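You operate a simulated robot arm through the tools that you are given. There is no shell and no other tool. Be economical: measure what you need, move in short steps, check, and stop when the job is done.

The job below is to be done with a simulated robot arm. You get a single attempt, and the scene is never put back.

## Task
Put the blue crayon on the top of the steel bench away on the top of the marking bench. Take the grey peg and leave it on the green-tipped board. Pull the grey drawer open. Do these in any order.

Only the result counts: the job must be done as asked and must still hold three seconds after the hand-in. Knocking over, shifting, dropping, spilling or breaking anything else fails it.

## Robot
A 7-joint arm with a two-finger parallel gripper on a trunk, on a base that drives. Base frame: it is fixed to the floor where the robot stands at the start and does not move with it; the origin is under the middle of the robot, x ahead of it, y to its left, z up. Units: mm, rad, N and s.
Its first joint turns from -2.007 to 2.007 rad. Places, roughly: green-tipped board (26x6x3 cm) [-6400, -600, 900]; grey drawer [-4100, -1200, 200]; grey peg [-5750, -5000, 750]; top of the marking bench [-3400, 1300, 900]. Payload 3.91 kg.
Tool frame: the origin (TCP) lies between the finger pads and is the grasp point; the fingertips stand 30 mm ahead of it; z points along the fingers, y is the line along which they close. Largest opening 110 mm; finger width 20, thickness 10; the body of the gripper, 48 by 112 mm, starts 55 mm behind the TCP.
Orientation is that of the tool frame in the base frame, as [roll, pitch, yaw] about the fixed x, y, z axes, in that order (R = Rz(yaw) Ry(pitch) Rx(roll)). With the fingers straight down and closing along the base's y, the tool's x points along the base's -x, its y along +y and its z along -z.

## Interface
- The arm moves only by the tool servo_tool. Its argument "deltas" is one flat list of numbers, 7 for each row, row after row: the gripper command, from -1 (shut) to 1 (fully open), values between in proportion, then the shift along the tool's x, y, z in mm, then the turn, a rotation vector about the tool's x, y, z in rad. In form: [grip, x, y, z, rx, ry, rz, grip, x, y, z, rx, ry, rz, ...]. A call has 1 to 20 rows; each row is the pose to reach, as a shift and turn from the pose commanded when the call began, along the tool's axes at that moment. A row lasts 0.2 s, in which the tool goes at most 50 mm and 0.15 rad; a call with a longer step from one row to the next is refused whole, and so is a gripper value outside its range. A pose out of reach is approached as far as the arm can. The call stops where the force on the tool passes 40 N (or 10 N more than at its start, if that is more) or the arm is blocked; 0.2 s more then pass. The fingers move at their own pace (about 108 mm/s each) and stop on an object; they squeeze with about 41 N. The grip force told is the motor's: it shows also when the fingers shut on nothing. Time passes only in rows, and 0.2 s behind the last, so rows that repeat a pose let the fingers close. The reply holds the time, the measured pose of the TCP, the force on the tool along the base axes, the opening and the grip force, in the units named above and with some noise, with the torque about the TCP (base axes, N m) and any sound that the robot's microphone picked up.
- Cameras (640 x 400 px; columns grow to the right, rows downward): "scene" is now at [15.9, 117.4, 1571.3]; the picture's right is [-0.43, -0.90, 0.00], its down [-0.57, 0.27, -0.78] and it looks along [0.70, -0.34, -0.63] (base axes); focal length 266 px, centre (320, 200). "wrist" rides on the gripper at [72, 17, -103] in the tool frame; the picture's right is [-0.23, 0.97, 0.00], its down [-0.76, -0.18, -0.62] and it looks along [-0.61, -0.14, 0.78] (tool axes); focal length 222 px, centre (320, 200). There is no depth. A picture from a camera that has moved, and an enlarged one, comes with that camera's place and axes in the base frame and with its lens.
- capture(camera): a new picture of that camera. No time passes.
- slide_trunk(by): slides the trunk up (or, below 0, down) by that many mm; the arm and the scene camera ride with it, the base frame stays. It gives what a move gives, with no picture.
- roll_base(legs): drives the robot by 1 to 6 legs, each [ahead, turn to the left] in mm and rad, along the robot's own axes; the way and the turn of a leg run together, so that a leg with both is an arc; at most 1500 mm and 3.142 rad a leg. The arm and the cameras ride along, it lands a little off, and it stops where it bumps. It gives what a move gives.
- turn_head(pan, tilt): turns the head with the scene camera to pan (to the left, within 2.705 rad either way) and tilt (down, from -0.506 to 1.204), counted from straight ahead of the robot. It gives what a move gives.
- zoom(camera, box): a new picture of the part [left, top, right, bottom] of that camera's present view, enlarged. No time passes.
- job_done(): hands the job in; it is judged then, once.

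Go step by step. Nothing tells you exact positions but the pictures and the camera data: compare them with the known pose of the tool, close in by small moves and look again before you grip or let go. The budget is 165 turns and 128 pictures, counting those below and the enlarged ones. Unless the task says otherwise, let go and move clear before handing in, and close with one line.

The tools are called after ">>>" by a JSON object that holds its "method" and its "body". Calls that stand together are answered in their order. servo_tool: Moves the arm, as the interface text tells. Its arguments: {"type":"object","properties":{"deltas":{"type":"array"}},"required":["deltas"]} The other tools are called the same way: slide_trunk (by) slides the trunk up or down; roll_base (legs) drives the base; turn_head (pan, tilt) turns the head that bears the scene camera; capture (camera) takes a picture; zoom (camera, box) takes an enlarged picture of a part of a camera's view; job_done () hands the job in.

At the start:

```text
time_s: 0.0
tool_pos: [458.0, -194.0, 1082.6]
ee_rot: [-3.14, -0.001, -3.134]
ft_force: [0.1, 0.0, -0.4]
torque: [0.0, -0.03, 0.02]
opening: 110.0
gripper_force: 0.0
trunk travel left (down, up): [-675.0, 315.0]
robot x, y, heading: [1.3, 1.8, -0.0]
head pan, tilt: [-0.449, 0.681]
```

scene: 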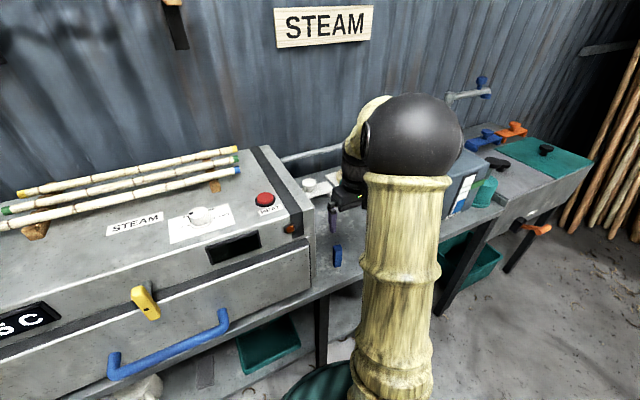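
wrist: 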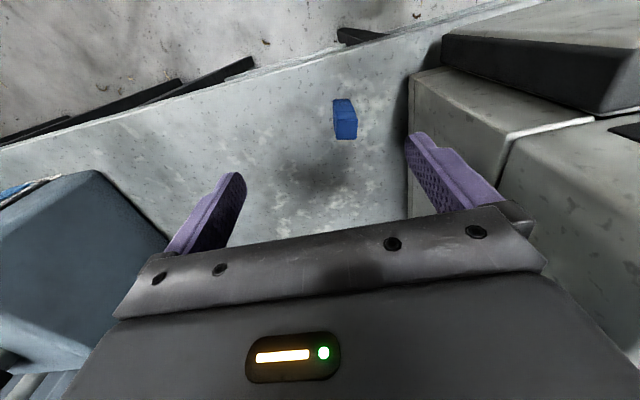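

I see a bench ahead with a small blue block between machines; it may be the blue crayon. I'll look closer and around.

>>> {"method": "zoom", "body": {"camera": "wrist", "box": [240, 60, 440, 185]}}

>>> {"method": "zoom", "body": {"camera": "scene", "box": [260, 120, 500, 270]}}

>>> {"method": "turn_head", "body": {"pan": 2.6, "tilt": 0.25}}

>>> {"method": "capture", "body": {"camera": "scene"}}

```text
3.20 times, centred on (340, 122) of wrist
camera zoom: at [384.5, -177.6, 1186.7], right [0.22, 0.98, 0.0], down [0.76, -0.17, 0.62], along [0.61, -0.14, -0.78], focal length 711 px, centre (256, 448)
```

zoom: 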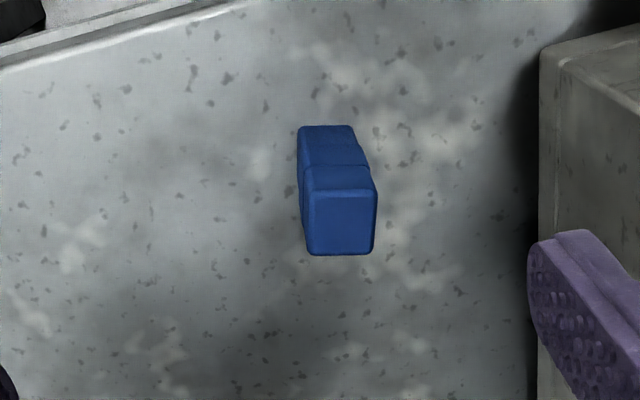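

```text
2.67 times, centred on (380, 195) of scene
camera zoom: at [15.9, 117.4, 1571.3], right [-0.43, -0.9, 0.0], down [-0.57, 0.27, -0.78], along [0.7, -0.34, -0.63], focal length 711 px, centre (160, 213)
```

zoom: 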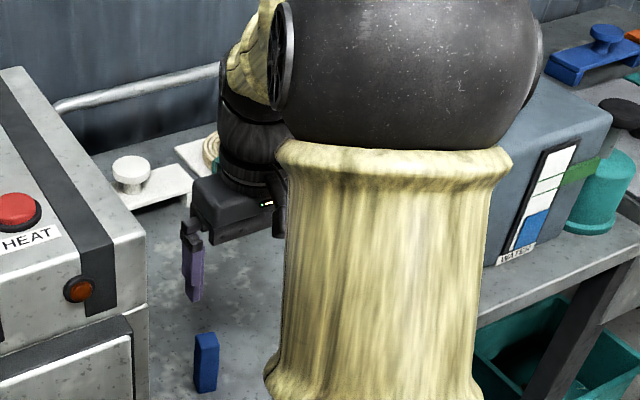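

```text
time_s: 2.6
tool_pos: [458.4, -194.9, 1081.9]
ee_rot: [3.14, 0.0, -3.133]
ft_force: [0.5, -1.3, -0.8]
torque: [0.01, -0.01, -0.01]
opening: 110.1
gripper_force: 0.1
trunk travel left (down, up): [-675.0, 315.0]
robot x, y, heading: [-1.4, 0.7, -0.002]
head pan, tilt: [2.601, 0.25]
```

```text
123 pictures are left
camera scene: at [-141.3, 202.7, 1610.6], right [0.52, 0.86, 0.0], down [0.21, -0.13, -0.97], along [-0.83, 0.5, -0.25], focal length 266 px, centre (320, 200)
```

scene: 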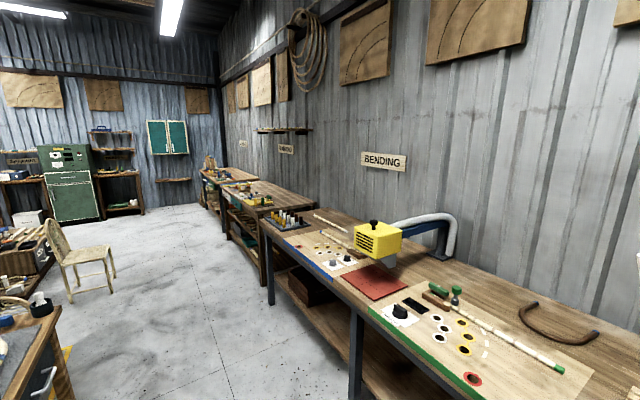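

The blue block stands on the bench right ahead; the workshop extends to the rear. I'll survey the other rear side.

>>> {"method": "turn_head", "body": {"pan": -2.65, "tilt": 0.25}}

>>> {"method": "capture", "body": {"camera": "scene"}}

>>> {"method": "turn_head", "body": {"pan": -1.6, "tilt": 0.4}}

>>> {"method": "capture", "body": {"camera": "scene"}}

>>> {"method": "turn_head", "body": {"pan": 0.3, "tilt": 0.7}}

>>> {"method": "capture", "body": {"camera": "scene"}}

```text
time_s: 6.7
tool_pos: [458.2, -194.1, 1082.5]
ee_rot: [-3.139, -0.001, -3.134]
ft_force: [-0.5, -0.5, -0.1]
torque: [0.04, -0.01, 0.03]
opening: 109.9
gripper_force: 0.1
trunk travel left (down, up): [-675.0, 315.0]
robot x, y, heading: [3.1, -0.5, -0.002]
head pan, tilt: [-2.649, 0.25]
```

```text
122 pictures are left
camera scene: at [-143.6, 110.4, 1610.6], right [-0.47, 0.88, 0.0], down [0.22, 0.12, -0.97], along [-0.85, -0.46, -0.25], focal length 266 px, centre (320, 200)
```

scene: 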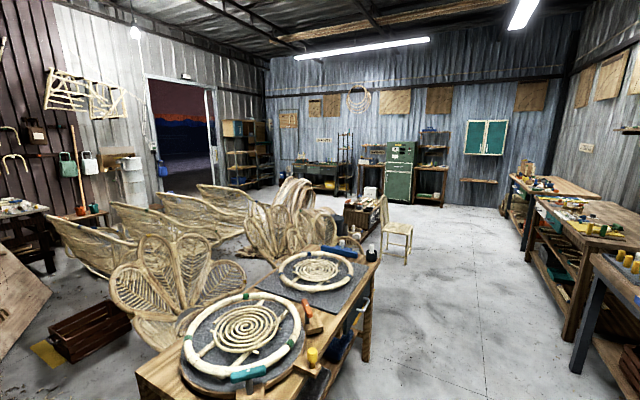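

```text
time_s: 8.0
tool_pos: [456.9, -194.1, 1082.7]
ee_rot: [3.141, 0.0, -3.134]
ft_force: [-0.8, -0.2, -0.3]
torque: [0.02, 0.0, 0.0]
opening: 110.2
gripper_force: 0.0
trunk travel left (down, up): [-675.0, 315.0]
robot x, y, heading: [-0.7, 0.8, -0.0]
head pan, tilt: [-1.6, 0.4]
```

```text
121 pictures are left
camera scene: at [-64.1, 61.9, 1596.6], right [-1.0, 0.03, 0.0], down [0.01, 0.39, -0.92], along [-0.03, -0.92, -0.39], focal length 266 px, centre (320, 200)
```

scene: 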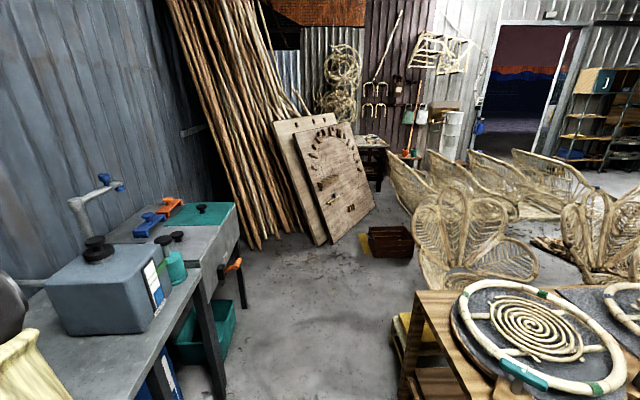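

```text
time_s: 9.9
tool_pos: [457.6, -195.2, 1082.3]
ee_rot: [-3.141, 0.0, -3.134]
ft_force: [0.3, 0.3, 0.1]
torque: [0.01, 0.02, 0.0]
opening: 110.0
gripper_force: 0.0
trunk travel left (down, up): [-675.0, 315.0]
robot x, y, heading: [-1.1, -0.9, -0.002]
head pan, tilt: [0.3, 0.7]
```

```text
120 pictures are left
camera scene: at [19.9, 179.6, 1569.7], right [0.3, -0.96, 0.0], down [-0.62, -0.19, -0.76], along [0.73, 0.23, -0.64], focal length 266 px, centre (320, 200)
```

scene: 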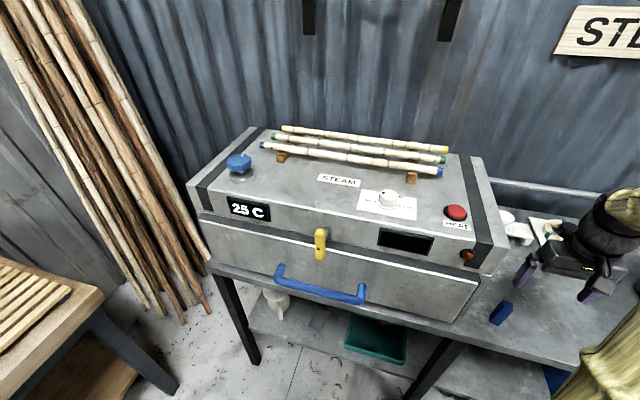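

The crayon stands at about (480, -168), top z≈950. I approach above it and look again.

>>> {"method": "servo_tool", "body": {"deltas": [1, -10, 13, 20, 0, 0, 0.1, 1, -22, 26, 40, 0, 0, 0.2, 1, -22, 26, 60, 0, 0, 0.22]}}

>>> {"method": "capture", "body": {"camera": "wrist"}}

>>> {"method": "turn_head", "body": {"pan": 0.0, "tilt": 0.9}}

>>> {"method": "capture", "body": {"camera": "scene"}}

```text
time_s: 10.7
tool_pos: [480.1, -167.7, 1023.7]
ee_rot: [-3.141, 0.002, 2.928]
ft_force: [-0.3, -0.5, 0.3]
torque: [0.02, 0.0, 0.02]
opening: 109.8
gripper_force: 0.0
trunk travel left (down, up): [-675.0, 315.0]
robot x, y, heading: [1.9, -0.8, 0.003]
head pan, tilt: [0.3, 0.7]
```

```text
119 pictures are left
camera wrist: at [412.2, -135.6, 1126.7], right [0.43, 0.9, 0.0], down [0.71, -0.33, 0.62], along [0.56, -0.27, -0.78], focal length 222 px, centre (320, 200)
```

wrist: 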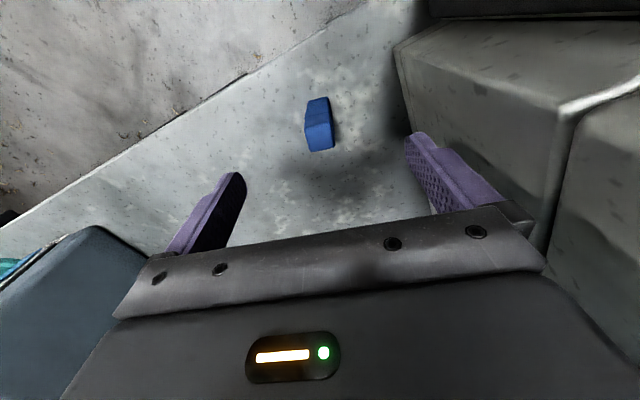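

```text
time_s: 11.5
tool_pos: [480.5, -167.3, 1023.6]
ee_rot: [-3.141, 0.0, 2.928]
ft_force: [0.1, -0.3, -0.2]
torque: [0.0, 0.03, 0.01]
opening: 110.1
gripper_force: 0.1
trunk travel left (down, up): [-675.0, 315.0]
robot x, y, heading: [-0.3, -2.4, -0.002]
head pan, tilt: [0.0, 0.901]
```

```text
118 pictures are left
camera scene: at [14.3, 154.7, 1553.6], right [0.0, -1.0, 0.0], down [-0.78, 0.0, -0.62], along [0.62, 0.0, -0.78], focal length 266 px, centre (320, 200)
```

scene: 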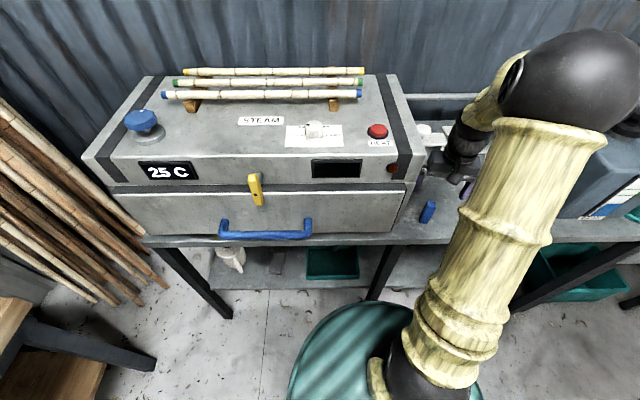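

The estimate (480, -168, 951) holds in both views. I check the block's orientation.

>>> {"method": "zoom", "body": {"camera": "wrist", "box": [260, 80, 380, 155]}}

>>> {"method": "zoom", "body": {"camera": "scene", "box": [380, 170, 480, 232]}}

```text
5.33 times, centred on (320, 118) of wrist
camera zoom: at [411.9, -135.6, 1127.0], right [0.43, 0.9, 0.0], down [0.71, -0.33, 0.62], along [0.56, -0.27, -0.78], focal length 1185 px, centre (320, 640)
```

zoom: 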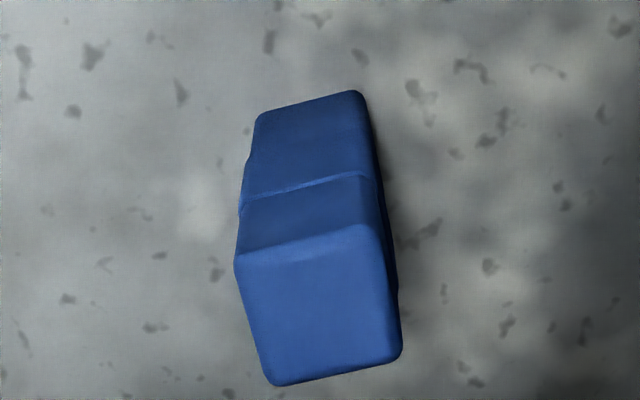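

```text
6.40 times, centred on (430, 201) of scene
camera zoom: at [14.3, 154.7, 1553.6], right [0.0, -1.0, 0.0], down [-0.78, 0.0, -0.62], along [0.62, 0.0, -0.78], focal length 1706 px, centre (-384, 194)
```

zoom: 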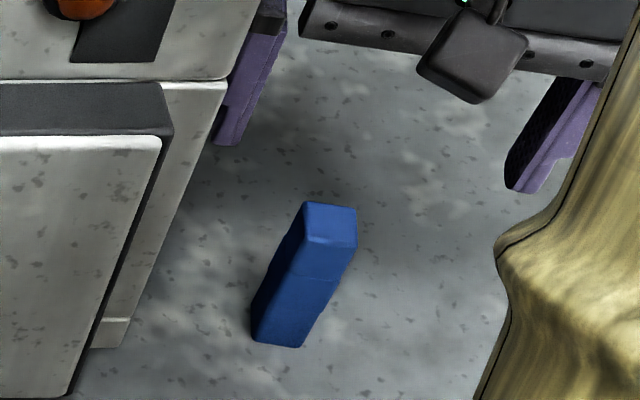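

Crayon center (480,-168), about 21 mm square, aligned to the tool now. I narrow the opening and descend, keeping clear of the steam box.

>>> {"method": "servo_tool", "body": {"deltas": [0.15, 0, 0, 0, 0, 0, 0, 0.15, 0, 0, 0, 0, 0, 0, 0.15, 0, 0, 40, 0, 0, 0, 0.15, 0, 0, 75, 0, 0, 0, 0.15, 0, 0, 100, 0, 0, 0, 0.15, 0, 0, 112, 0, 0, 0]}}

>>> {"method": "capture", "body": {"camera": "wrist"}}

```text
time_s: 12.9
tool_pos: [481.9, -168.6, 912.0]
ee_rot: [3.141, 0.001, 2.928]
ft_force: [-0.1, 0.0, -0.1]
torque: [0.01, -0.04, -0.03]
opening: 63.2
gripper_force: 0.0
trunk travel left (down, up): [-675.0, 315.0]
robot x, y, heading: [1.7, -3.5, 0.003]
head pan, tilt: [0.0, 0.901]
```

```text
115 pictures are left
camera wrist: at [413.2, -136.4, 1015.7], right [0.43, 0.9, 0.0], down [0.71, -0.33, 0.62], along [0.56, -0.27, -0.78], focal length 222 px, centre (320, 200)
```

wrist: 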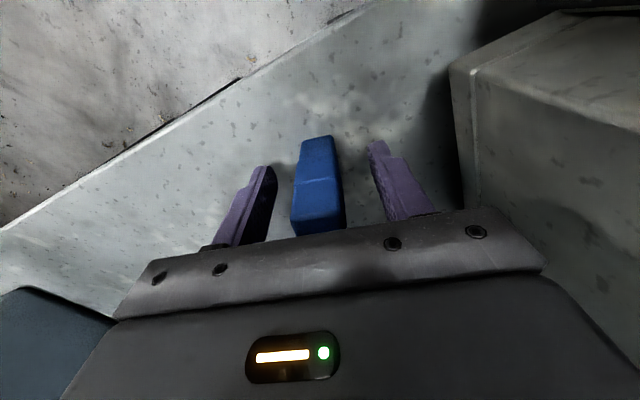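

The crayon is between the fingers. Closing and lifting.

>>> {"method": "servo_tool", "body": {"deltas": [-1, 0, 0, 0, 0, 0, 0, -1, 0, 0, 0, 0, 0, 0, -1, 0, 0, 0, 0, 0, 0, -1, 0, 0, 0, 0, 0, 0, -1, 0, 0, -10, 0, 0, 0, -1, 0, 0, -40, 0, 0, 0, -1, 0, 0, -80, 0, 0, 0, -1, 0, 0, -120, 0, 0, 0, -1, 0, 0, -160, 0, 0, 0, -1, 0, 0, -200, 0, 0, 0]}}

>>> {"method": "capture", "body": {"camera": "wrist"}}

```text
time_s: 15.1
tool_pos: [480.1, -168.3, 1110.8]
ee_rot: [-3.141, 0.0, 2.928]
ft_force: [0.4, 0.3, -0.1]
torque: [0.0, 0.01, -0.01]
opening: 23.4
gripper_force: 40.8
trunk travel left (down, up): [-675.0, 315.0]
robot x, y, heading: [-2.2, 1.8, -0.003]
head pan, tilt: [0.0, 0.901]
```

```text
114 pictures are left
camera wrist: at [412.2, -136.7, 1215.6], right [0.43, 0.9, 0.0], down [0.71, -0.33, 0.62], along [0.56, -0.27, -0.78], focal length 222 px, centre (320, 200)
```

wrist: 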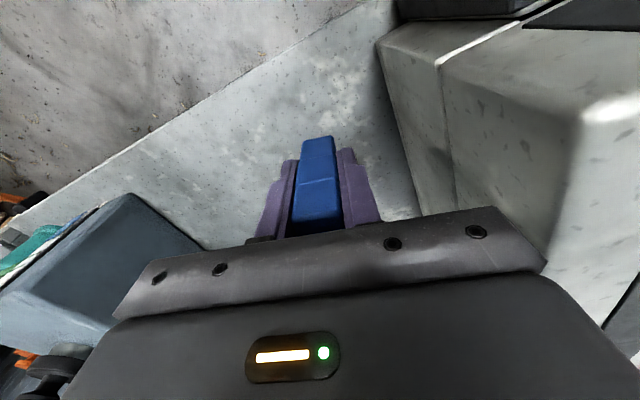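

Crayon held. Before driving I check my base's footprint and clearances behind me.

>>> {"method": "slide_trunk", "body": {"by": 250}}

>>> {"method": "turn_head", "body": {"pan": -2.5, "tilt": 0.95}}

>>> {"method": "capture", "body": {"camera": "scene"}}

>>> {"method": "turn_head", "body": {"pan": 2.2, "tilt": 0.95}}

>>> {"method": "capture", "body": {"camera": "scene"}}

>>> {"method": "turn_head", "body": {"pan": 0.8, "tilt": 0.9}}

>>> {"method": "capture", "body": {"camera": "scene"}}

```text
time_s: 17.7
tool_pos: [480.0, -168.1, 1361.3]
ee_rot: [3.141, -0.001, 2.929]
ft_force: [0.3, 0.4, -0.3]
torque: [-0.05, 0.02, 0.01]
opening: 23.2
gripper_force: 41.8
trunk travel left (down, up): [-925.0, 65.0]
robot x, y, heading: [-0.6, -2.0, 0.0]
head pan, tilt: [0.0, 0.901]
```

```text
time_s: 19.9
tool_pos: [480.6, -168.9, 1361.0]
ee_rot: [-3.141, -0.001, 2.929]
ft_force: [-0.3, -0.1, -1.3]
torque: [-0.02, -0.02, -0.01]
opening: 23.1
gripper_force: 41.1
trunk travel left (down, up): [-925.0, 65.0]
robot x, y, heading: [0.3, -1.3, -0.001]
head pan, tilt: [-2.499, 0.949]
```

```text
113 pictures are left
camera scene: at [-119.4, 110.9, 1799.9], right [-0.6, 0.8, 0.0], down [0.65, 0.49, -0.58], along [-0.47, -0.35, -0.81], focal length 266 px, centre (320, 200)
```

scene: 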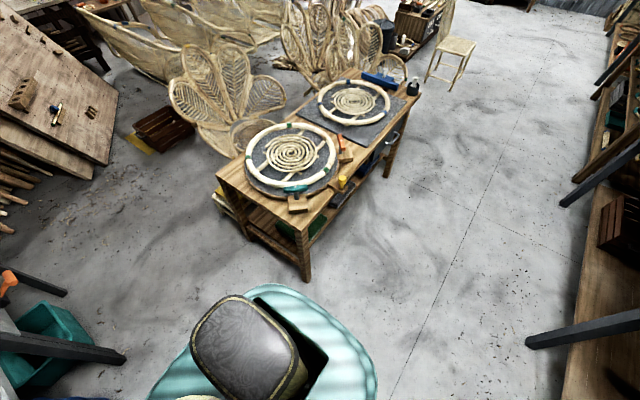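

```text
time_s: 23.7
tool_pos: [481.4, -169.0, 1361.6]
ee_rot: [-3.14, 0.0, 2.928]
ft_force: [0.2, 0.1, 0.0]
torque: [-0.01, -0.01, -0.01]
opening: 23.3
gripper_force: 41.0
trunk travel left (down, up): [-925.0, 65.0]
robot x, y, heading: [-1.2, 1.0, 0.001]
head pan, tilt: [2.201, 0.949]
```

```text
112 pictures are left
camera scene: at [-104.0, 213.3, 1799.9], right [0.81, 0.59, 0.0], down [0.48, -0.66, -0.58], along [-0.34, 0.47, -0.81], focal length 266 px, centre (320, 200)
```

scene: 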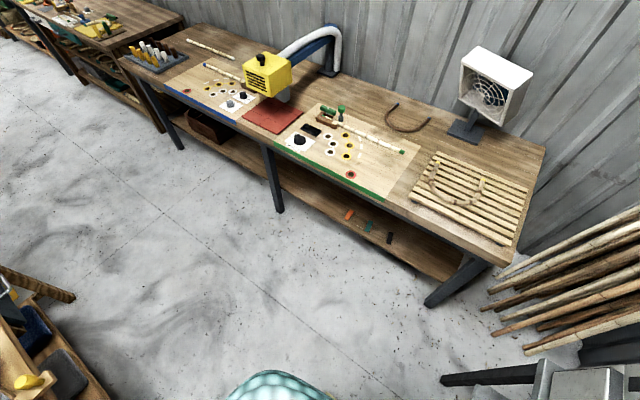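

```text
time_s: 25.2
tool_pos: [481.2, -169.3, 1360.9]
ee_rot: [-3.139, -0.001, 2.93]
ft_force: [-0.7, -0.4, -0.3]
torque: [0.02, -0.01, -0.02]
opening: 23.4
gripper_force: 40.9
trunk travel left (down, up): [-925.0, 65.0]
robot x, y, heading: [-1.7, 1.7, -0.005]
head pan, tilt: [0.799, 0.901]
```

```text
111 pictures are left
camera scene: at [-8.6, 208.7, 1803.5], right [0.72, -0.7, 0.0], down [-0.55, -0.56, -0.62], along [0.43, 0.45, -0.78], focal length 266 px, centre (320, 200)
```

scene: 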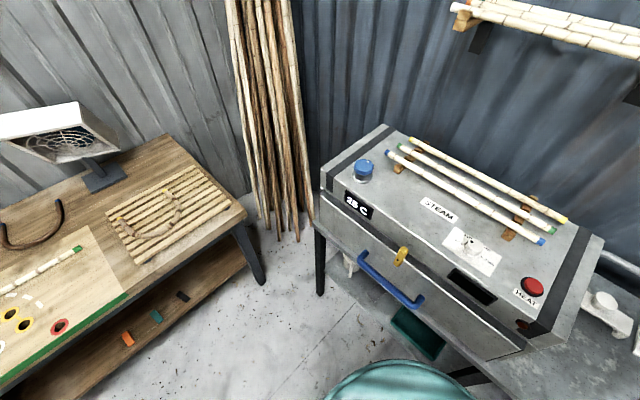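

The base radius is about 400 mm; the corridor between benches is wide enough. I turn around and drive along it.

>>> {"method": "roll_base", "body": {"legs": [[0, 2.68], [670, 0], [0, 0.46], [1300, 0]]}}

>>> {"method": "turn_head", "body": {"pan": -0.6, "tilt": 0.45}}

>>> {"method": "capture", "body": {"camera": "scene"}}

>>> {"method": "turn_head", "body": {"pan": 0.5, "tilt": 0.45}}

>>> {"method": "capture", "body": {"camera": "scene"}}

```text
time_s: 30.6
tool_pos: [-193.2, 471.6, 1361.7]
ee_rot: [3.139, -0.002, -1.057]
ft_force: [-1.0, 0.2, -0.6]
torque: [0.03, 0.01, -0.01]
opening: 23.1
gripper_force: 40.8
trunk travel left (down, up): [-925.0, 65.0]
robot x, y, heading: [-1.4, 4.8, 2.293]
head pan, tilt: [0.799, 0.901]
stopped in leg 1: the robot was blocked; the commanded pose is now the measured one
```

```text
time_s: 32.1
tool_pos: [-193.2, 471.7, 1360.1]
ee_rot: [3.141, 0.001, -1.057]
ft_force: [0.7, 0.5, -0.5]
torque: [-0.01, -0.02, -0.01]
opening: 23.0
gripper_force: 41.5
trunk travel left (down, up): [-925.0, 65.0]
robot x, y, heading: [0.7, -0.9, 2.294]
head pan, tilt: [-0.6, 0.45]
```

```text
110 pictures are left
camera scene: at [-87.9, -52.2, 1841.9], right [0.99, 0.12, 0.0], down [0.05, -0.43, -0.9], along [-0.11, 0.89, -0.44], focal length 266 px, centre (320, 200)
```

scene: 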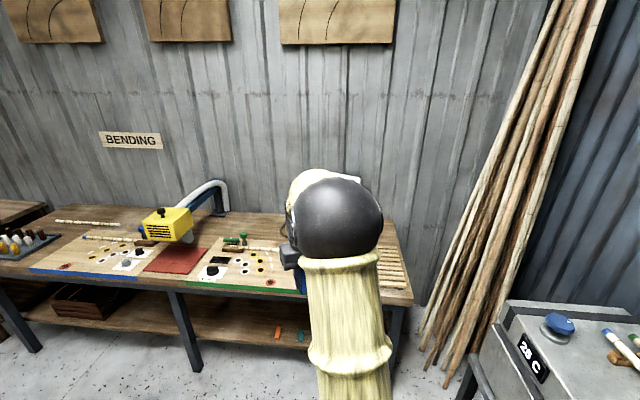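

```text
time_s: 33.5
tool_pos: [-192.2, 472.8, 1361.0]
ee_rot: [-3.142, -0.001, -1.057]
ft_force: [0.5, 0.5, -0.7]
torque: [-0.01, 0.0, -0.02]
opening: 23.4
gripper_force: 41.0
trunk travel left (down, up): [-925.0, 65.0]
robot x, y, heading: [0.2, -0.1, 2.293]
head pan, tilt: [0.499, 0.45]
```

```text
109 pictures are left
camera scene: at [-162.9, -112.0, 1841.9], right [0.34, 0.94, 0.0], down [0.41, -0.15, -0.9], along [-0.85, 0.31, -0.44], focal length 266 px, centre (320, 200)
```

scene: 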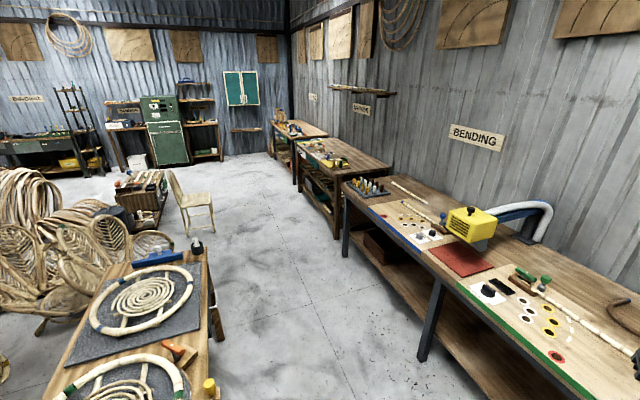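

The turn was blocked (likely the base's rear against the steel bench's leg). I move forward off it, then finish turning.

>>> {"method": "roll_base", "body": {"legs": [[350, 0], [0, 0.85]]}}

>>> {"method": "turn_head", "body": {"pan": 2.5, "tilt": 0.9}}

>>> {"method": "capture", "body": {"camera": "scene"}}

```text
time_s: 38.0
tool_pos: [-715.4, 430.6, 1362.0]
ee_rot: [-3.141, 0.001, -0.211]
ft_force: [0.7, -0.6, -0.8]
torque: [0.01, -0.02, -0.03]
opening: 23.3
gripper_force: 40.7
trunk travel left (down, up): [-925.0, 65.0]
robot x, y, heading: [-234.8, 259.2, -3.142]
head pan, tilt: [0.499, 0.45]
```

```text
time_s: 39.9
tool_pos: [-715.4, 430.5, 1361.4]
ee_rot: [-3.141, -0.001, -0.212]
ft_force: [0.4, -0.1, -0.2]
torque: [0.05, 0.0, -0.03]
opening: 23.2
gripper_force: 41.3
trunk travel left (down, up): [-925.0, 65.0]
robot x, y, heading: [-234.2, 261.9, -3.138]
head pan, tilt: [2.499, 0.901]
```

```text
108 pictures are left
camera scene: at [-114.7, 67.4, 1803.6], right [-0.6, -0.8, 0.0], down [-0.63, 0.47, -0.62], along [0.5, -0.37, -0.78], focal length 266 px, centre (320, 200)
```

scene: 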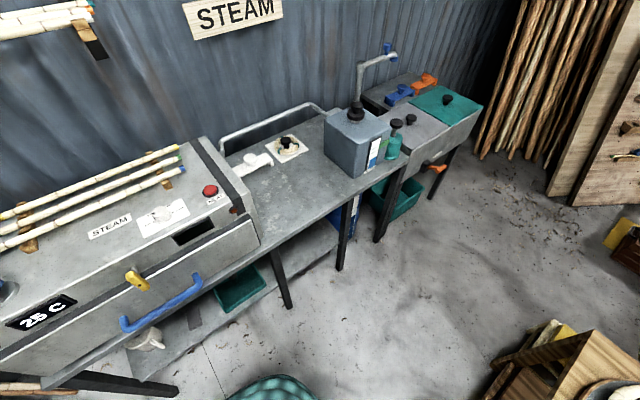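

Clear. Drive down the aisle to the marking bench and face it from a distance.

>>> {"method": "roll_base", "body": {"legs": [[0, -0.045], [1500, 0], [1400, 0]]}}

>>> {"method": "turn_head", "body": {"pan": -0.9, "tilt": 0.7}}

>>> {"method": "capture", "body": {"camera": "scene"}}

>>> {"method": "turn_head", "body": {"pan": 0.4, "tilt": 0.5}}

>>> {"method": "capture", "body": {"camera": "scene"}}

```text
time_s: 54.1
tool_pos: [-3583.2, 488.4, 1362.1]
ee_rot: [-3.141, 0.001, -0.224]
ft_force: [0.2, -0.6, 0.0]
torque: [0.02, -0.01, 0.0]
opening: 23.3
gripper_force: 40.9
trunk travel left (down, up): [-925.0, 65.0]
robot x, y, heading: [-3102.5, 314.1, 3.123]
head pan, tilt: [2.499, 0.901]
```

```text
time_s: 57.0
tool_pos: [-3582.2, 487.8, 1360.5]
ee_rot: [-3.14, -0.001, -0.226]
ft_force: [-0.1, -0.5, -0.7]
torque: [0.01, 0.01, 0.01]
opening: 23.2
gripper_force: 40.8
trunk travel left (down, up): [-925.0, 65.0]
robot x, y, heading: [-3101.7, 317.7, 3.127]
head pan, tilt: [-0.901, 0.7]
```

```text
107 pictures are left
camera scene: at [-3098.2, 230.0, 1819.7], right [0.79, 0.61, 0.0], down [0.39, -0.51, -0.76], along [-0.47, 0.6, -0.64], focal length 266 px, centre (320, 200)
```

scene: 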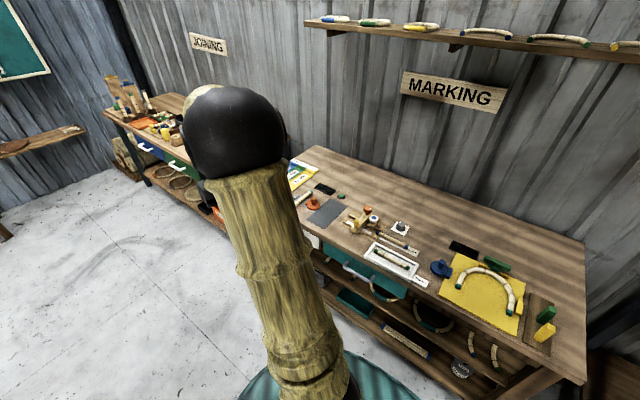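

```text
time_s: 58.5
tool_pos: [-3581.9, 488.7, 1362.3]
ee_rot: [3.141, 0.001, -0.224]
ft_force: [0.3, 0.1, -1.4]
torque: [0.0, 0.02, 0.0]
opening: 23.2
gripper_force: 41.0
trunk travel left (down, up): [-925.0, 65.0]
robot x, y, heading: [-3101.2, 313.2, 3.127]
head pan, tilt: [0.4, 0.499]
```

```text
106 pictures are left
camera scene: at [-3130.4, 128.6, 1837.4], right [-0.38, 0.93, 0.0], down [0.44, 0.18, -0.88], along [-0.81, -0.33, -0.48], focal length 266 px, centre (320, 200)
```

scene: 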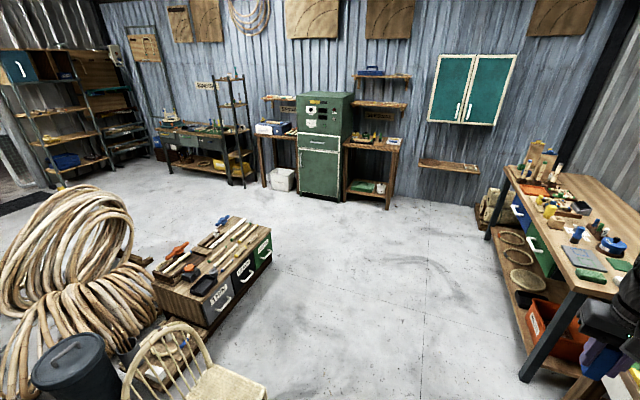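

I see the marking bench with many items; I turn to face it and look for a free spot.

>>> {"method": "roll_base", "body": {"legs": [[0, -1.55]]}}

>>> {"method": "turn_head", "body": {"pan": 0.25, "tilt": 0.75}}

>>> {"method": "capture", "body": {"camera": "scene"}}

>>> {"method": "capture", "body": {"camera": "wrist"}}

```text
time_s: 62.6
tool_pos: [-2956.4, 802.7, 1360.3]
ee_rot: [-3.141, 0.001, -1.739]
ft_force: [-0.1, -0.7, 1.0]
torque: [0.0, -0.03, -0.05]
opening: 23.4
gripper_force: 40.9
trunk travel left (down, up): [-925.0, 65.0]
robot x, y, heading: [-3101.5, 315.2, 1.614]
head pan, tilt: [0.4, 0.499]
```

```text
time_s: 63.4
tool_pos: [-2954.9, 800.6, 1361.2]
ee_rot: [3.141, 0.0, -1.739]
ft_force: [-0.3, 0.2, -0.7]
torque: [-0.02, 0.0, 0.01]
opening: 23.1
gripper_force: 40.3
trunk travel left (down, up): [-925.0, 65.0]
robot x, y, heading: [-3105.0, 316.0, 1.617]
head pan, tilt: [0.25, 0.75]
```

```text
105 pictures are left
camera scene: at [-3278.3, 329.4, 1815.5], right [0.96, 0.29, 0.0], down [0.2, -0.65, -0.73], along [-0.21, 0.7, -0.68], focal length 266 px, centre (320, 200)
```

scene: 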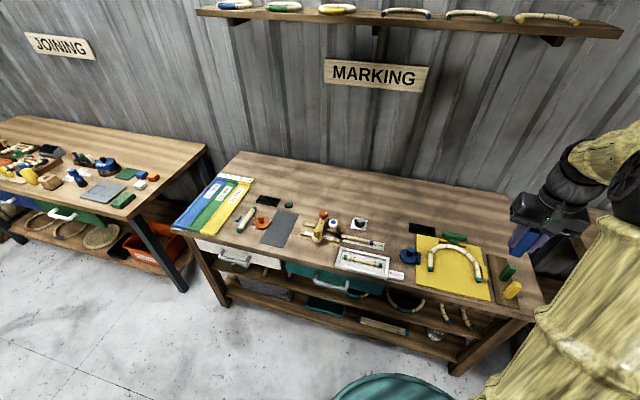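

```text
104 pictures are left
camera wrist: at [-2985.8, 733.7, 1465.0], right [-0.92, 0.39, 0.0], down [0.3, 0.72, 0.62], along [0.24, 0.57, -0.78], focal length 222 px, centre (320, 200)
```

wrist: 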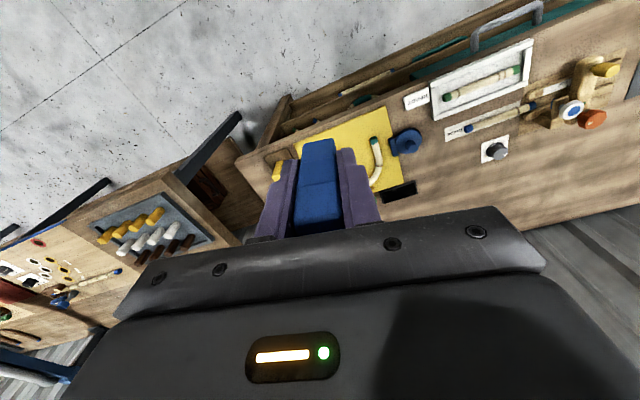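

A free spot lies between the grey mat and the round-tool cluster near the front, about (-3550, 950). I reposition the base in front of it and look again.

>>> {"method": "roll_base", "body": {"legs": [[0, 1.334], [340, 0], [0, -1.38]]}}

>>> {"method": "turn_head", "body": {"pan": 0.35, "tilt": 0.95}}

>>> {"method": "capture", "body": {"camera": "scene"}}

>>> {"method": "capture", "body": {"camera": "wrist"}}

```text
time_s: 72.2
tool_pos: [-3231.1, 862.3, 1361.0]
ee_rot: [-3.141, 0.0, -1.855]
ft_force: [1.0, -0.5, 0.1]
torque: [0.0, 0.0, 0.03]
opening: 23.4
gripper_force: 41.3
trunk travel left (down, up): [-925.0, 65.0]
robot x, y, heading: [-3434.7, 393.7, 1.498]
head pan, tilt: [0.25, 0.75]
```

```text
time_s: 73.0
tool_pos: [-3231.2, 861.6, 1361.4]
ee_rot: [3.14, -0.002, -1.856]
ft_force: [-0.4, -0.3, 0.3]
torque: [-0.03, 0.0, 0.0]
opening: 23.0
gripper_force: 41.3
trunk travel left (down, up): [-925.0, 65.0]
robot x, y, heading: [-3432.8, 391.9, 1.493]
head pan, tilt: [0.351, 0.949]
```

```text
103 pictures are left
camera scene: at [-3612.4, 418.2, 1800.0], right [0.96, 0.27, 0.0], down [0.22, -0.78, -0.58], along [-0.16, 0.56, -0.81], focal length 266 px, centre (320, 200)
```

scene: 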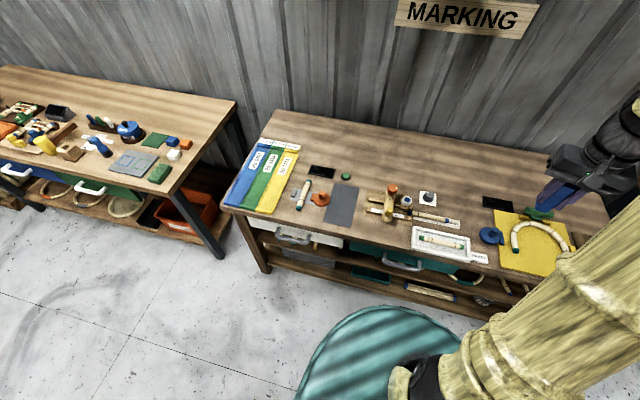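

```text
102 pictures are left
camera wrist: at [-3269.1, 797.2, 1465.0], right [-0.87, 0.49, 0.0], down [0.38, 0.68, 0.62], along [0.31, 0.54, -0.78], focal length 222 px, centre (320, 200)
```

wrist: 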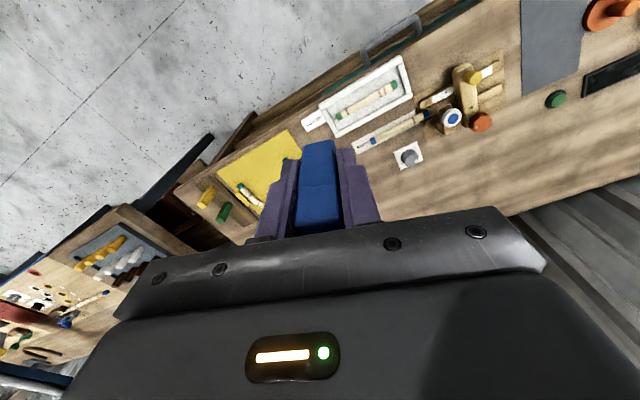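

Bench top z≈866. Zooming on the candidate spot.

>>> {"method": "zoom", "body": {"camera": "scene", "box": [320, 165, 448, 265]}}

```text
4.00 times, centred on (384, 215) of scene
camera zoom: at [-3612.4, 418.2, 1800.0], right [0.96, 0.27, 0.0], down [0.22, -0.78, -0.58], along [-0.16, 0.56, -0.81], focal length 1066 px, centre (64, 140)
```

zoom: 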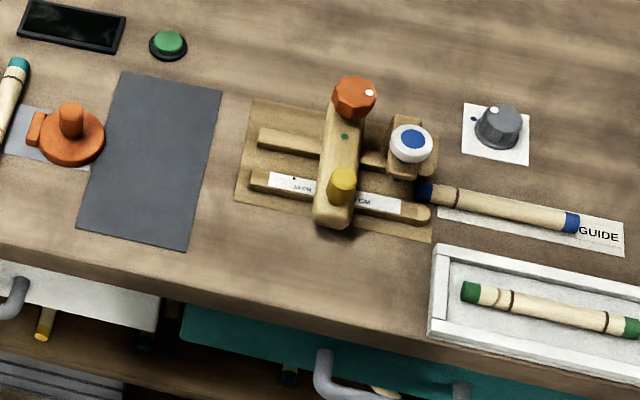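

The clear strip is centred about (-3512, 980). I move over it at height, then lower with the trunk.

>>> {"method": "servo_tool", "body": {"deltas": [-1, -5, 43, 0, 0, 0, -0.04, -1, -10, 87, 0, 0, 0, -0.08, -1, -15, 130, 0, 0, 0, -0.12, -1, -20, 173, 0, 0, 0, -0.16, -1, -25, 216, 0, 0, 0, -0.2, -1, -30, 260, 0, 0, 0, -0.24, -1, -34, 303, 0, 0, 0, -0.285]}}

>>> {"method": "slide_trunk", "body": {"by": -350}}

>>> {"method": "capture", "body": {"camera": "scene"}}

>>> {"method": "capture", "body": {"camera": "wrist"}}

```text
time_s: 74.6
tool_pos: [-3512.8, 980.5, 1359.8]
ee_rot: [-3.14, -0.002, -1.57]
ft_force: [0.0, 0.4, -1.0]
torque: [-0.01, 0.01, 0.0]
opening: 23.3
gripper_force: 41.2
trunk travel left (down, up): [-925.0, 65.0]
robot x, y, heading: [-3432.5, 395.9, 1.494]
head pan, tilt: [0.351, 0.949]
```

```text
time_s: 78.0
tool_pos: [-3512.1, 978.9, 1009.9]
ee_rot: [3.142, 0.001, -1.57]
ft_force: [-0.5, 0.5, -0.3]
torque: [0.03, -0.01, 0.01]
opening: 23.0
gripper_force: 41.1
trunk travel left (down, up): [-575.0, 415.0]
robot x, y, heading: [-3432.7, 396.2, 1.5]
head pan, tilt: [0.351, 0.949]
```

```text
100 pictures are left
camera scene: at [-3612.5, 418.1, 1449.9], right [0.96, 0.27, 0.0], down [0.22, -0.78, -0.58], along [-0.16, 0.56, -0.81], focal length 266 px, centre (320, 200)
```

scene: 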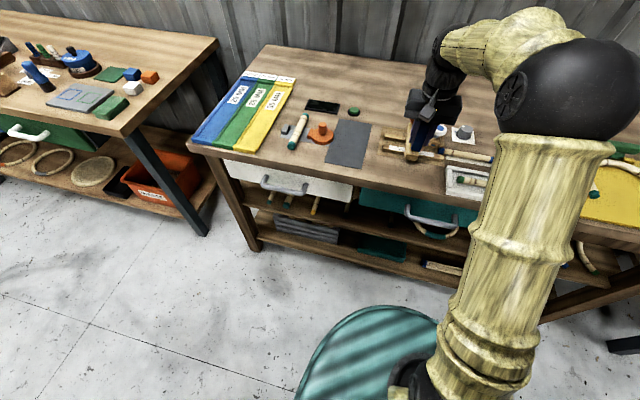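

```text
99 pictures are left
camera wrist: at [-3528.9, 906.6, 1114.4], right [-0.97, 0.23, 0.0], down [0.18, 0.76, 0.62], along [0.14, 0.61, -0.78], focal length 222 px, centre (320, 200)
```

wrist: 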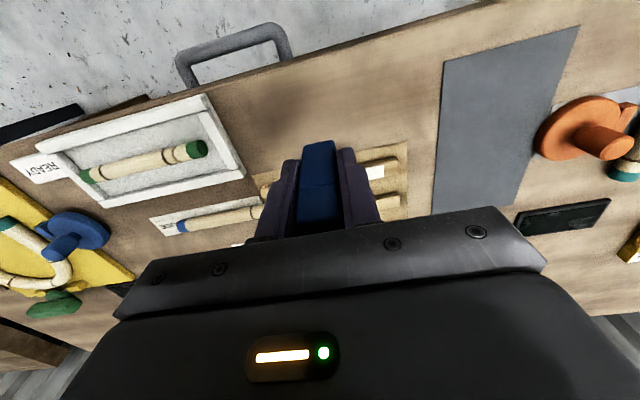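

The target point is clear wood, mid between the edge and the fixture. Lowering.

>>> {"method": "servo_tool", "body": {"deltas": [-1, 0, 0, 40, 0, 0, 0, -1, 0, 0, 75, 0, 0, 0, -1, 0, 0, 88, 0, 0, 0, -1, 0, 0, 92, 0, 0, 0, -1, 0, 0, 95, 0, 0, 0]}}

>>> {"method": "capture", "body": {"camera": "wrist"}}

>>> {"method": "zoom", "body": {"camera": "scene", "box": [360, 90, 488, 200]}}

```text
time_s: 79.2
tool_pos: [-3511.0, 978.6, 914.2]
ee_rot: [-3.141, -0.001, -1.571]
ft_force: [-0.9, -0.3, -0.5]
torque: [-0.02, 0.02, -0.02]
opening: 23.3
gripper_force: 41.4
trunk travel left (down, up): [-575.0, 415.0]
robot x, y, heading: [-3433.5, 393.1, 1.497]
head pan, tilt: [0.351, 0.949]
```

```text
98 pictures are left
camera wrist: at [-3528.5, 907.0, 1018.1], right [-0.97, 0.23, 0.0], down [0.18, 0.76, 0.62], along [0.14, 0.61, -0.78], focal length 222 px, centre (320, 200)
```

wrist: 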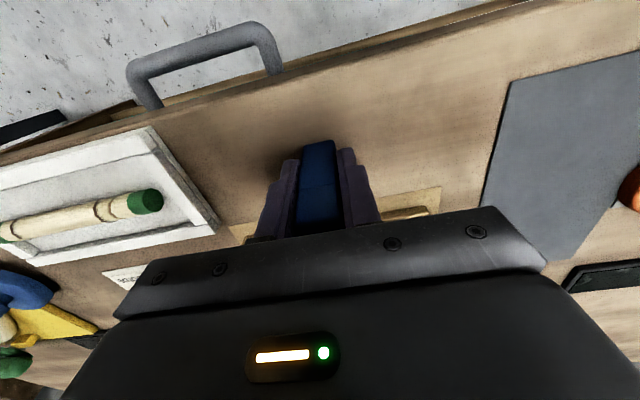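

```text
3.64 times, centred on (424, 145) of scene
camera zoom: at [-3612.5, 418.2, 1449.9], right [0.96, 0.27, 0.0], down [0.22, -0.78, -0.58], along [-0.16, 0.56, -0.81], focal length 969 px, centre (-58, 400)
```

zoom: 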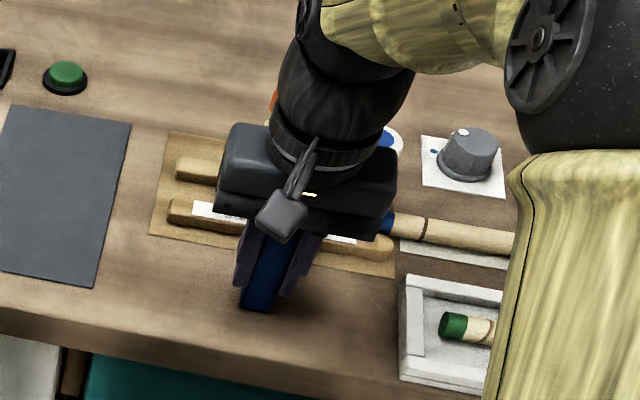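

No contact yet; a few finer steps down.

>>> {"method": "servo_tool", "body": {"deltas": [-1, 0, 0, 2, 0, 0, 0, -1, 0, 0, 4, 0, 0, 0]}}

>>> {"method": "servo_tool", "body": {"deltas": [-1, 0, 0, 1.5, 0, 0, 0, -1, 0, 0, 3, 0, 0, 0]}}

>>> {"method": "servo_tool", "body": {"deltas": [-1, 0, 0, 1, 0, 0, 0, -1, 0, 0, 2, 0, 0, 0]}}

```text
time_s: 79.8
tool_pos: [-3510.5, 978.4, 911.5]
ee_rot: [3.141, 0.004, -1.57]
ft_force: [-0.1, -0.4, 5.1]
torque: [-0.03, 0.01, 0.01]
opening: 23.3
gripper_force: 41.1
trunk travel left (down, up): [-575.0, 415.0]
robot x, y, heading: [-3433.7, 388.7, 1.496]
head pan, tilt: [0.351, 0.949]
```

```text
time_s: 80.4
tool_pos: [-3511.2, 978.8, 911.9]
ee_rot: [-3.141, 0.007, -1.571]
ft_force: [0.5, 2.1, 27.9]
torque: [0.17, -0.02, -0.01]
opening: 23.3
gripper_force: 40.6
trunk travel left (down, up): [-575.0, 415.0]
robot x, y, heading: [-3432.5, 399.1, 1.497]
head pan, tilt: [0.351, 0.949]
```

```text
time_s: 81.0
tool_pos: [-3509.7, 978.5, 909.4]
ee_rot: [-3.14, 0.007, -1.568]
ft_force: [-0.5, 6.1, 39.5]
torque: [0.21, 0.04, -0.01]
opening: 23.5
gripper_force: 40.6
trunk travel left (down, up): [-575.0, 415.0]
robot x, y, heading: [-3436.7, 391.2, 1.494]
head pan, tilt: [0.351, 0.949]
```

Contact. I relieve the pressure and open gently.

>>> {"method": "servo_tool", "body": {"deltas": [-1, 0, 0, -2.5, 0, 0, 0, -1, 0, 0, -4.5, 0, 0, 0, -0.5, 0, 0, -4.5, 0, 0, 0, -0.3, 0, 0, -4.5, 0, 0, 0, -0.1, 0, 0, -4.5, 0, 0, 0, 0, 0, 0, -4.5, 0, 0, 0]}}

>>> {"method": "capture", "body": {"camera": "wrist"}}

```text
time_s: 82.4
tool_pos: [-3510.8, 978.1, 910.2]
ee_rot: [-3.141, 0.001, -1.572]
ft_force: [0.6, 0.1, 1.1]
torque: [0.0, -0.03, -0.01]
opening: 54.9
gripper_force: 0.0
trunk travel left (down, up): [-575.0, 415.0]
robot x, y, heading: [-3430.6, 390.6, 1.501]
head pan, tilt: [0.351, 0.949]
```

```text
96 pictures are left
camera wrist: at [-3528.6, 906.8, 1014.3], right [-0.97, 0.23, 0.0], down [0.18, 0.76, 0.62], along [0.14, 0.61, -0.78], focal length 222 px, centre (320, 200)
```

wrist: 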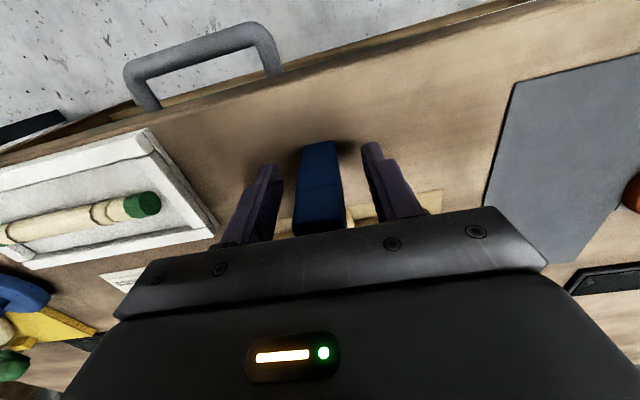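

It stands free. I lift straight up slowly, then check.

>>> {"method": "servo_tool", "body": {"deltas": [0, 0, 0, -15, 0, 0, 0, 0, 0, 0, -35, 0, 0, 0, 0, 0, 0, -60, 0, 0, 0, 0, 0, 0, -100, 0, 0, 0, 0, 0, 0, -150, 0, 0, 0, 0, 0, 0, -200, 0, 0, 0, 0, 0, 0, -240, 0, 0, 0]}}

>>> {"method": "capture", "body": {"camera": "wrist"}}

>>> {"method": "zoom", "body": {"camera": "scene", "box": [320, 70, 500, 220]}}

```text
time_s: 84.0
tool_pos: [-3507.6, 978.3, 1150.9]
ee_rot: [3.141, -0.001, -1.571]
ft_force: [0.1, 0.1, 0.3]
torque: [-0.01, 0.02, -0.01]
opening: 55.0
gripper_force: 0.1
trunk travel left (down, up): [-575.0, 415.0]
robot x, y, heading: [-3437.1, 393.9, 1.494]
head pan, tilt: [0.351, 0.949]
```

```text
95 pictures are left
camera wrist: at [-3526.2, 906.5, 1256.0], right [-0.97, 0.23, 0.0], down [0.18, 0.76, 0.62], along [0.14, 0.61, -0.78], focal length 222 px, centre (320, 200)
```

wrist: 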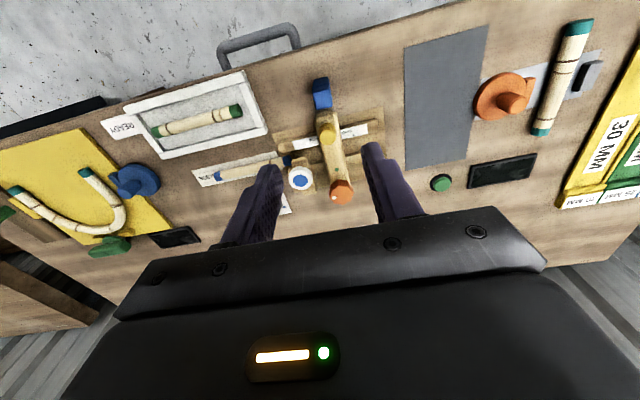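

```text
2.67 times, centred on (410, 145) of scene
camera zoom: at [-3612.5, 418.1, 1449.9], right [0.96, 0.27, 0.0], down [0.22, -0.78, -0.58], along [-0.16, 0.56, -0.81], focal length 711 px, centre (80, 347)
```

zoom: 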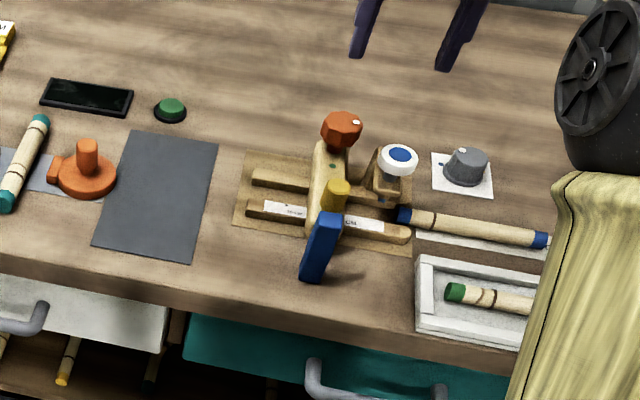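

The crayon stands on the marking bench. Next the grey drawer: I back off and turn toward it.

>>> {"method": "roll_base", "body": {"legs": [[-200, 0], [0, 2.3], [500, 0]]}}

>>> {"method": "turn_head", "body": {"pan": 0.2, "tilt": 0.6}}

>>> {"method": "capture", "body": {"camera": "scene"}}

```text
time_s: 93.5
tool_pos: [-4245.3, -536.6, 1152.0]
ee_rot: [-3.14, 0.001, 0.709]
ft_force: [1.0, -0.1, 0.2]
torque: [0.01, -0.03, 0.02]
opening: 54.6
gripper_force: 0.0
trunk travel left (down, up): [-575.0, 415.0]
robot x, y, heading: [-3851.6, -97.2, -2.51]
head pan, tilt: [0.351, 0.949]
```

```text
time_s: 94.4
tool_pos: [-4245.4, -535.9, 1151.5]
ee_rot: [3.141, 0.0, 0.709]
ft_force: [0.4, -0.1, -0.3]
torque: [-0.01, -0.01, 0.01]
opening: 55.1
gripper_force: 0.1
trunk travel left (down, up): [-575.0, 415.0]
robot x, y, heading: [-3846.9, -100.7, -2.511]
head pan, tilt: [0.201, 0.6]
```

```text
93 pictures are left
camera scene: at [-3771.5, -251.3, 1478.2], right [-0.74, 0.67, 0.0], down [0.38, 0.42, -0.82], along [-0.55, -0.61, -0.57], focal length 266 px, centre (320, 200)
```

scene: 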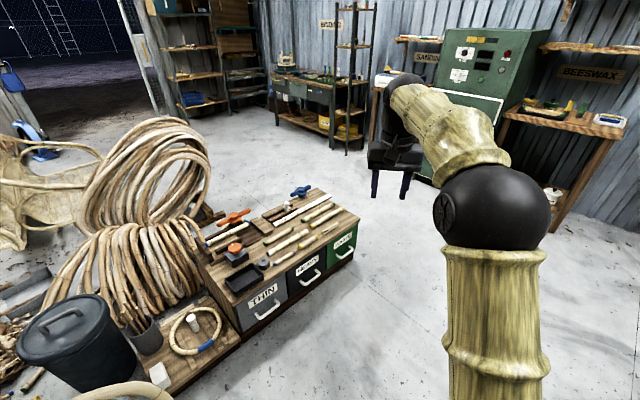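

>>> {"method": "zoom", "body": {"camera": "scene", "box": [210, 190, 370, 350]}}

```text
2.50 times, centred on (290, 270) of scene
camera zoom: at [-3771.5, -251.3, 1478.2], right [-0.74, 0.67, 0.0], down [0.38, 0.42, -0.82], along [-0.55, -0.61, -0.57], focal length 666 px, centre (395, 25)
```

zoom: 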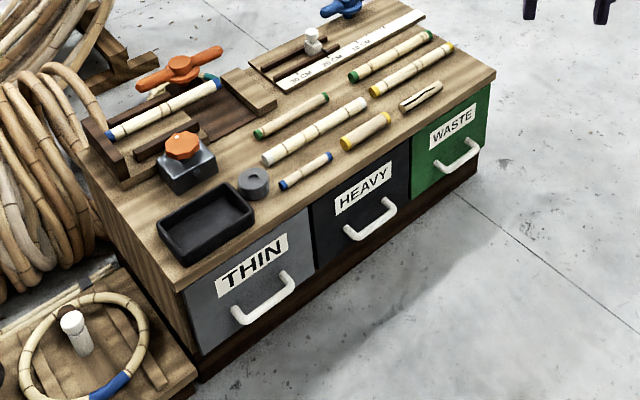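

The grey "THIN" drawer faces +y; handle at about (-4126, -1060, 178). I drive in front of it facing -y.

>>> {"method": "roll_base", "body": {"legs": [[0, 0.083], [340, 0], [0, 0.857]]}}

>>> {"method": "turn_head", "body": {"pan": 0.0, "tilt": 0.95}}

>>> {"method": "capture", "body": {"camera": "scene"}}

```text
time_s: 99.3
tool_pos: [-3979.7, -896.1, 1151.6]
ee_rot: [-3.142, 0.0, 1.652]
ft_force: [-0.1, -0.3, -0.7]
torque: [0.05, -0.01, -0.01]
opening: 55.0
gripper_force: 0.1
trunk travel left (down, up): [-575.0, 415.0]
robot x, y, heading: [-4097.9, -317.1, -1.564]
head pan, tilt: [0.201, 0.6]
```

```text
time_s: 100.1
tool_pos: [-3979.8, -896.3, 1152.9]
ee_rot: [-3.14, -0.001, 1.651]
ft_force: [-0.2, 0.9, -0.5]
torque: [0.01, 0.0, -0.01]
opening: 55.0
gripper_force: 0.0
trunk travel left (down, up): [-575.0, 415.0]
robot x, y, heading: [-4103.3, -321.3, -1.566]
head pan, tilt: [0.0, 0.949]
```

```text
91 pictures are left
camera scene: at [-3949.5, -329.6, 1450.0], right [-1.0, -0.01, 0.0], down [-0.01, 0.81, -0.58], along [0.0, -0.58, -0.81], focal length 266 px, centre (320, 200)
```

scene: 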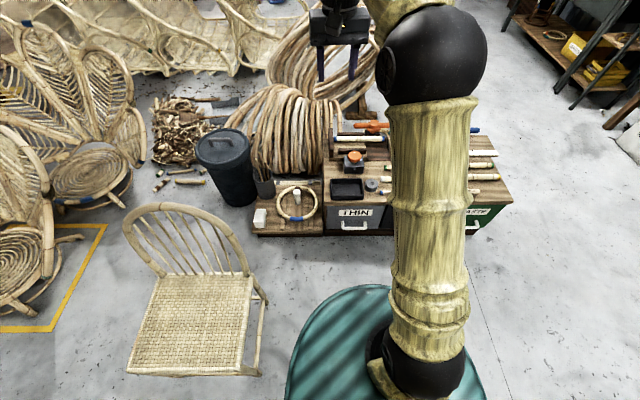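

>>> {"method": "zoom", "body": {"camera": "scene", "box": [300, 170, 400, 245]}}

```text
5.33 times, centred on (350, 208) of scene
camera zoom: at [-3949.5, -329.6, 1450.0], right [-1.0, -0.01, 0.0], down [-0.01, 0.81, -0.58], along [0.0, -0.58, -0.81], focal length 1421 px, centre (160, 160)
```

zoom: 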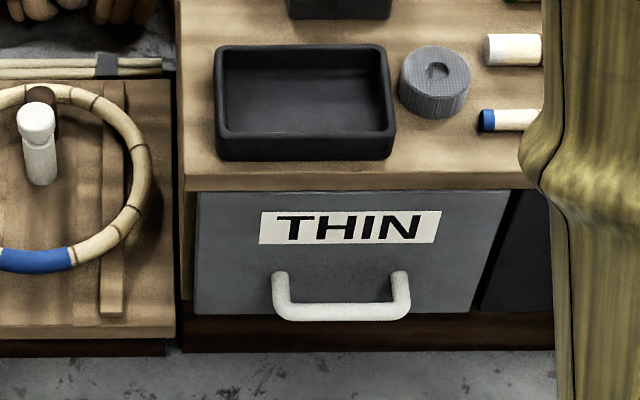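

Bar centre is about (-4137, -1052, 181), 120 mm wide, drawer front y≈-1090. I turn the tool so the fingers will straddle the bar vertically, approaching at a downward slant.

>>> {"method": "servo_tool", "body": {"deltas": [1, -5, -13, 0, 0, 0, 0.137, 1, -10, -27, 0, 0, 0, 0.275, 1, -15, -40, 0, 0, 0, 0.412, 1, -20, -54, 0, 0, 0, 0.55, 1, -25, -67, 0, 0, 0, 0.688, 1, -30, -81, 0, 0, 0, 0.825, 1, -35, -94, 0, 0, 0, 0.963, 1, -40, -108, 0, 0, 0, 1.1, 1, -45, -121, 0, 0, 0, 1.238, 1, -50, -135, 0, 0, 0, 1.376, 1, -55, -148, 0, 0, 0, 1.513, 1, -61, -162, 0, 0, 0, 1.651]}}

>>> {"method": "servo_tool", "body": {"deltas": [1, 0, 0, 0, -0.13, 0, 0, 1, 0, 0, 0, -0.26, 0, 0, 1, 0, 0, 0, -0.39, 0, 0, 1, 0, 0, 0, -0.52, 0, 0, 1, 0, 0, 0, -0.65, 0, 0, 1, 0, 0, 0, -0.78, 0, 0, 1, 0, 0, 0, -0.91, 0, 0, 1, 0, 0, 0, -1.047, 0, 0]}}

```text
time_s: 102.7
tool_pos: [-4138.1, -970.7, 1151.1]
ee_rot: [-3.14, 0.0, -0.001]
ft_force: [0.0, -1.0, 0.3]
torque: [0.04, -0.01, 0.01]
opening: 110.0
gripper_force: 0.0
trunk travel left (down, up): [-575.0, 415.0]
robot x, y, heading: [-4103.6, -320.1, -1.563]
head pan, tilt: [0.0, 0.949]
```

```text
time_s: 104.5
tool_pos: [-4137.3, -969.6, 1151.1]
ee_rot: [2.091, -0.001, 0.0]
ft_force: [0.1, -0.9, -0.2]
torque: [0.03, 0.0, 0.0]
opening: 110.3
gripper_force: 0.0
trunk travel left (down, up): [-575.0, 415.0]
robot x, y, heading: [-4099.1, -318.2, -1.568]
head pan, tilt: [0.0, 0.949]
```

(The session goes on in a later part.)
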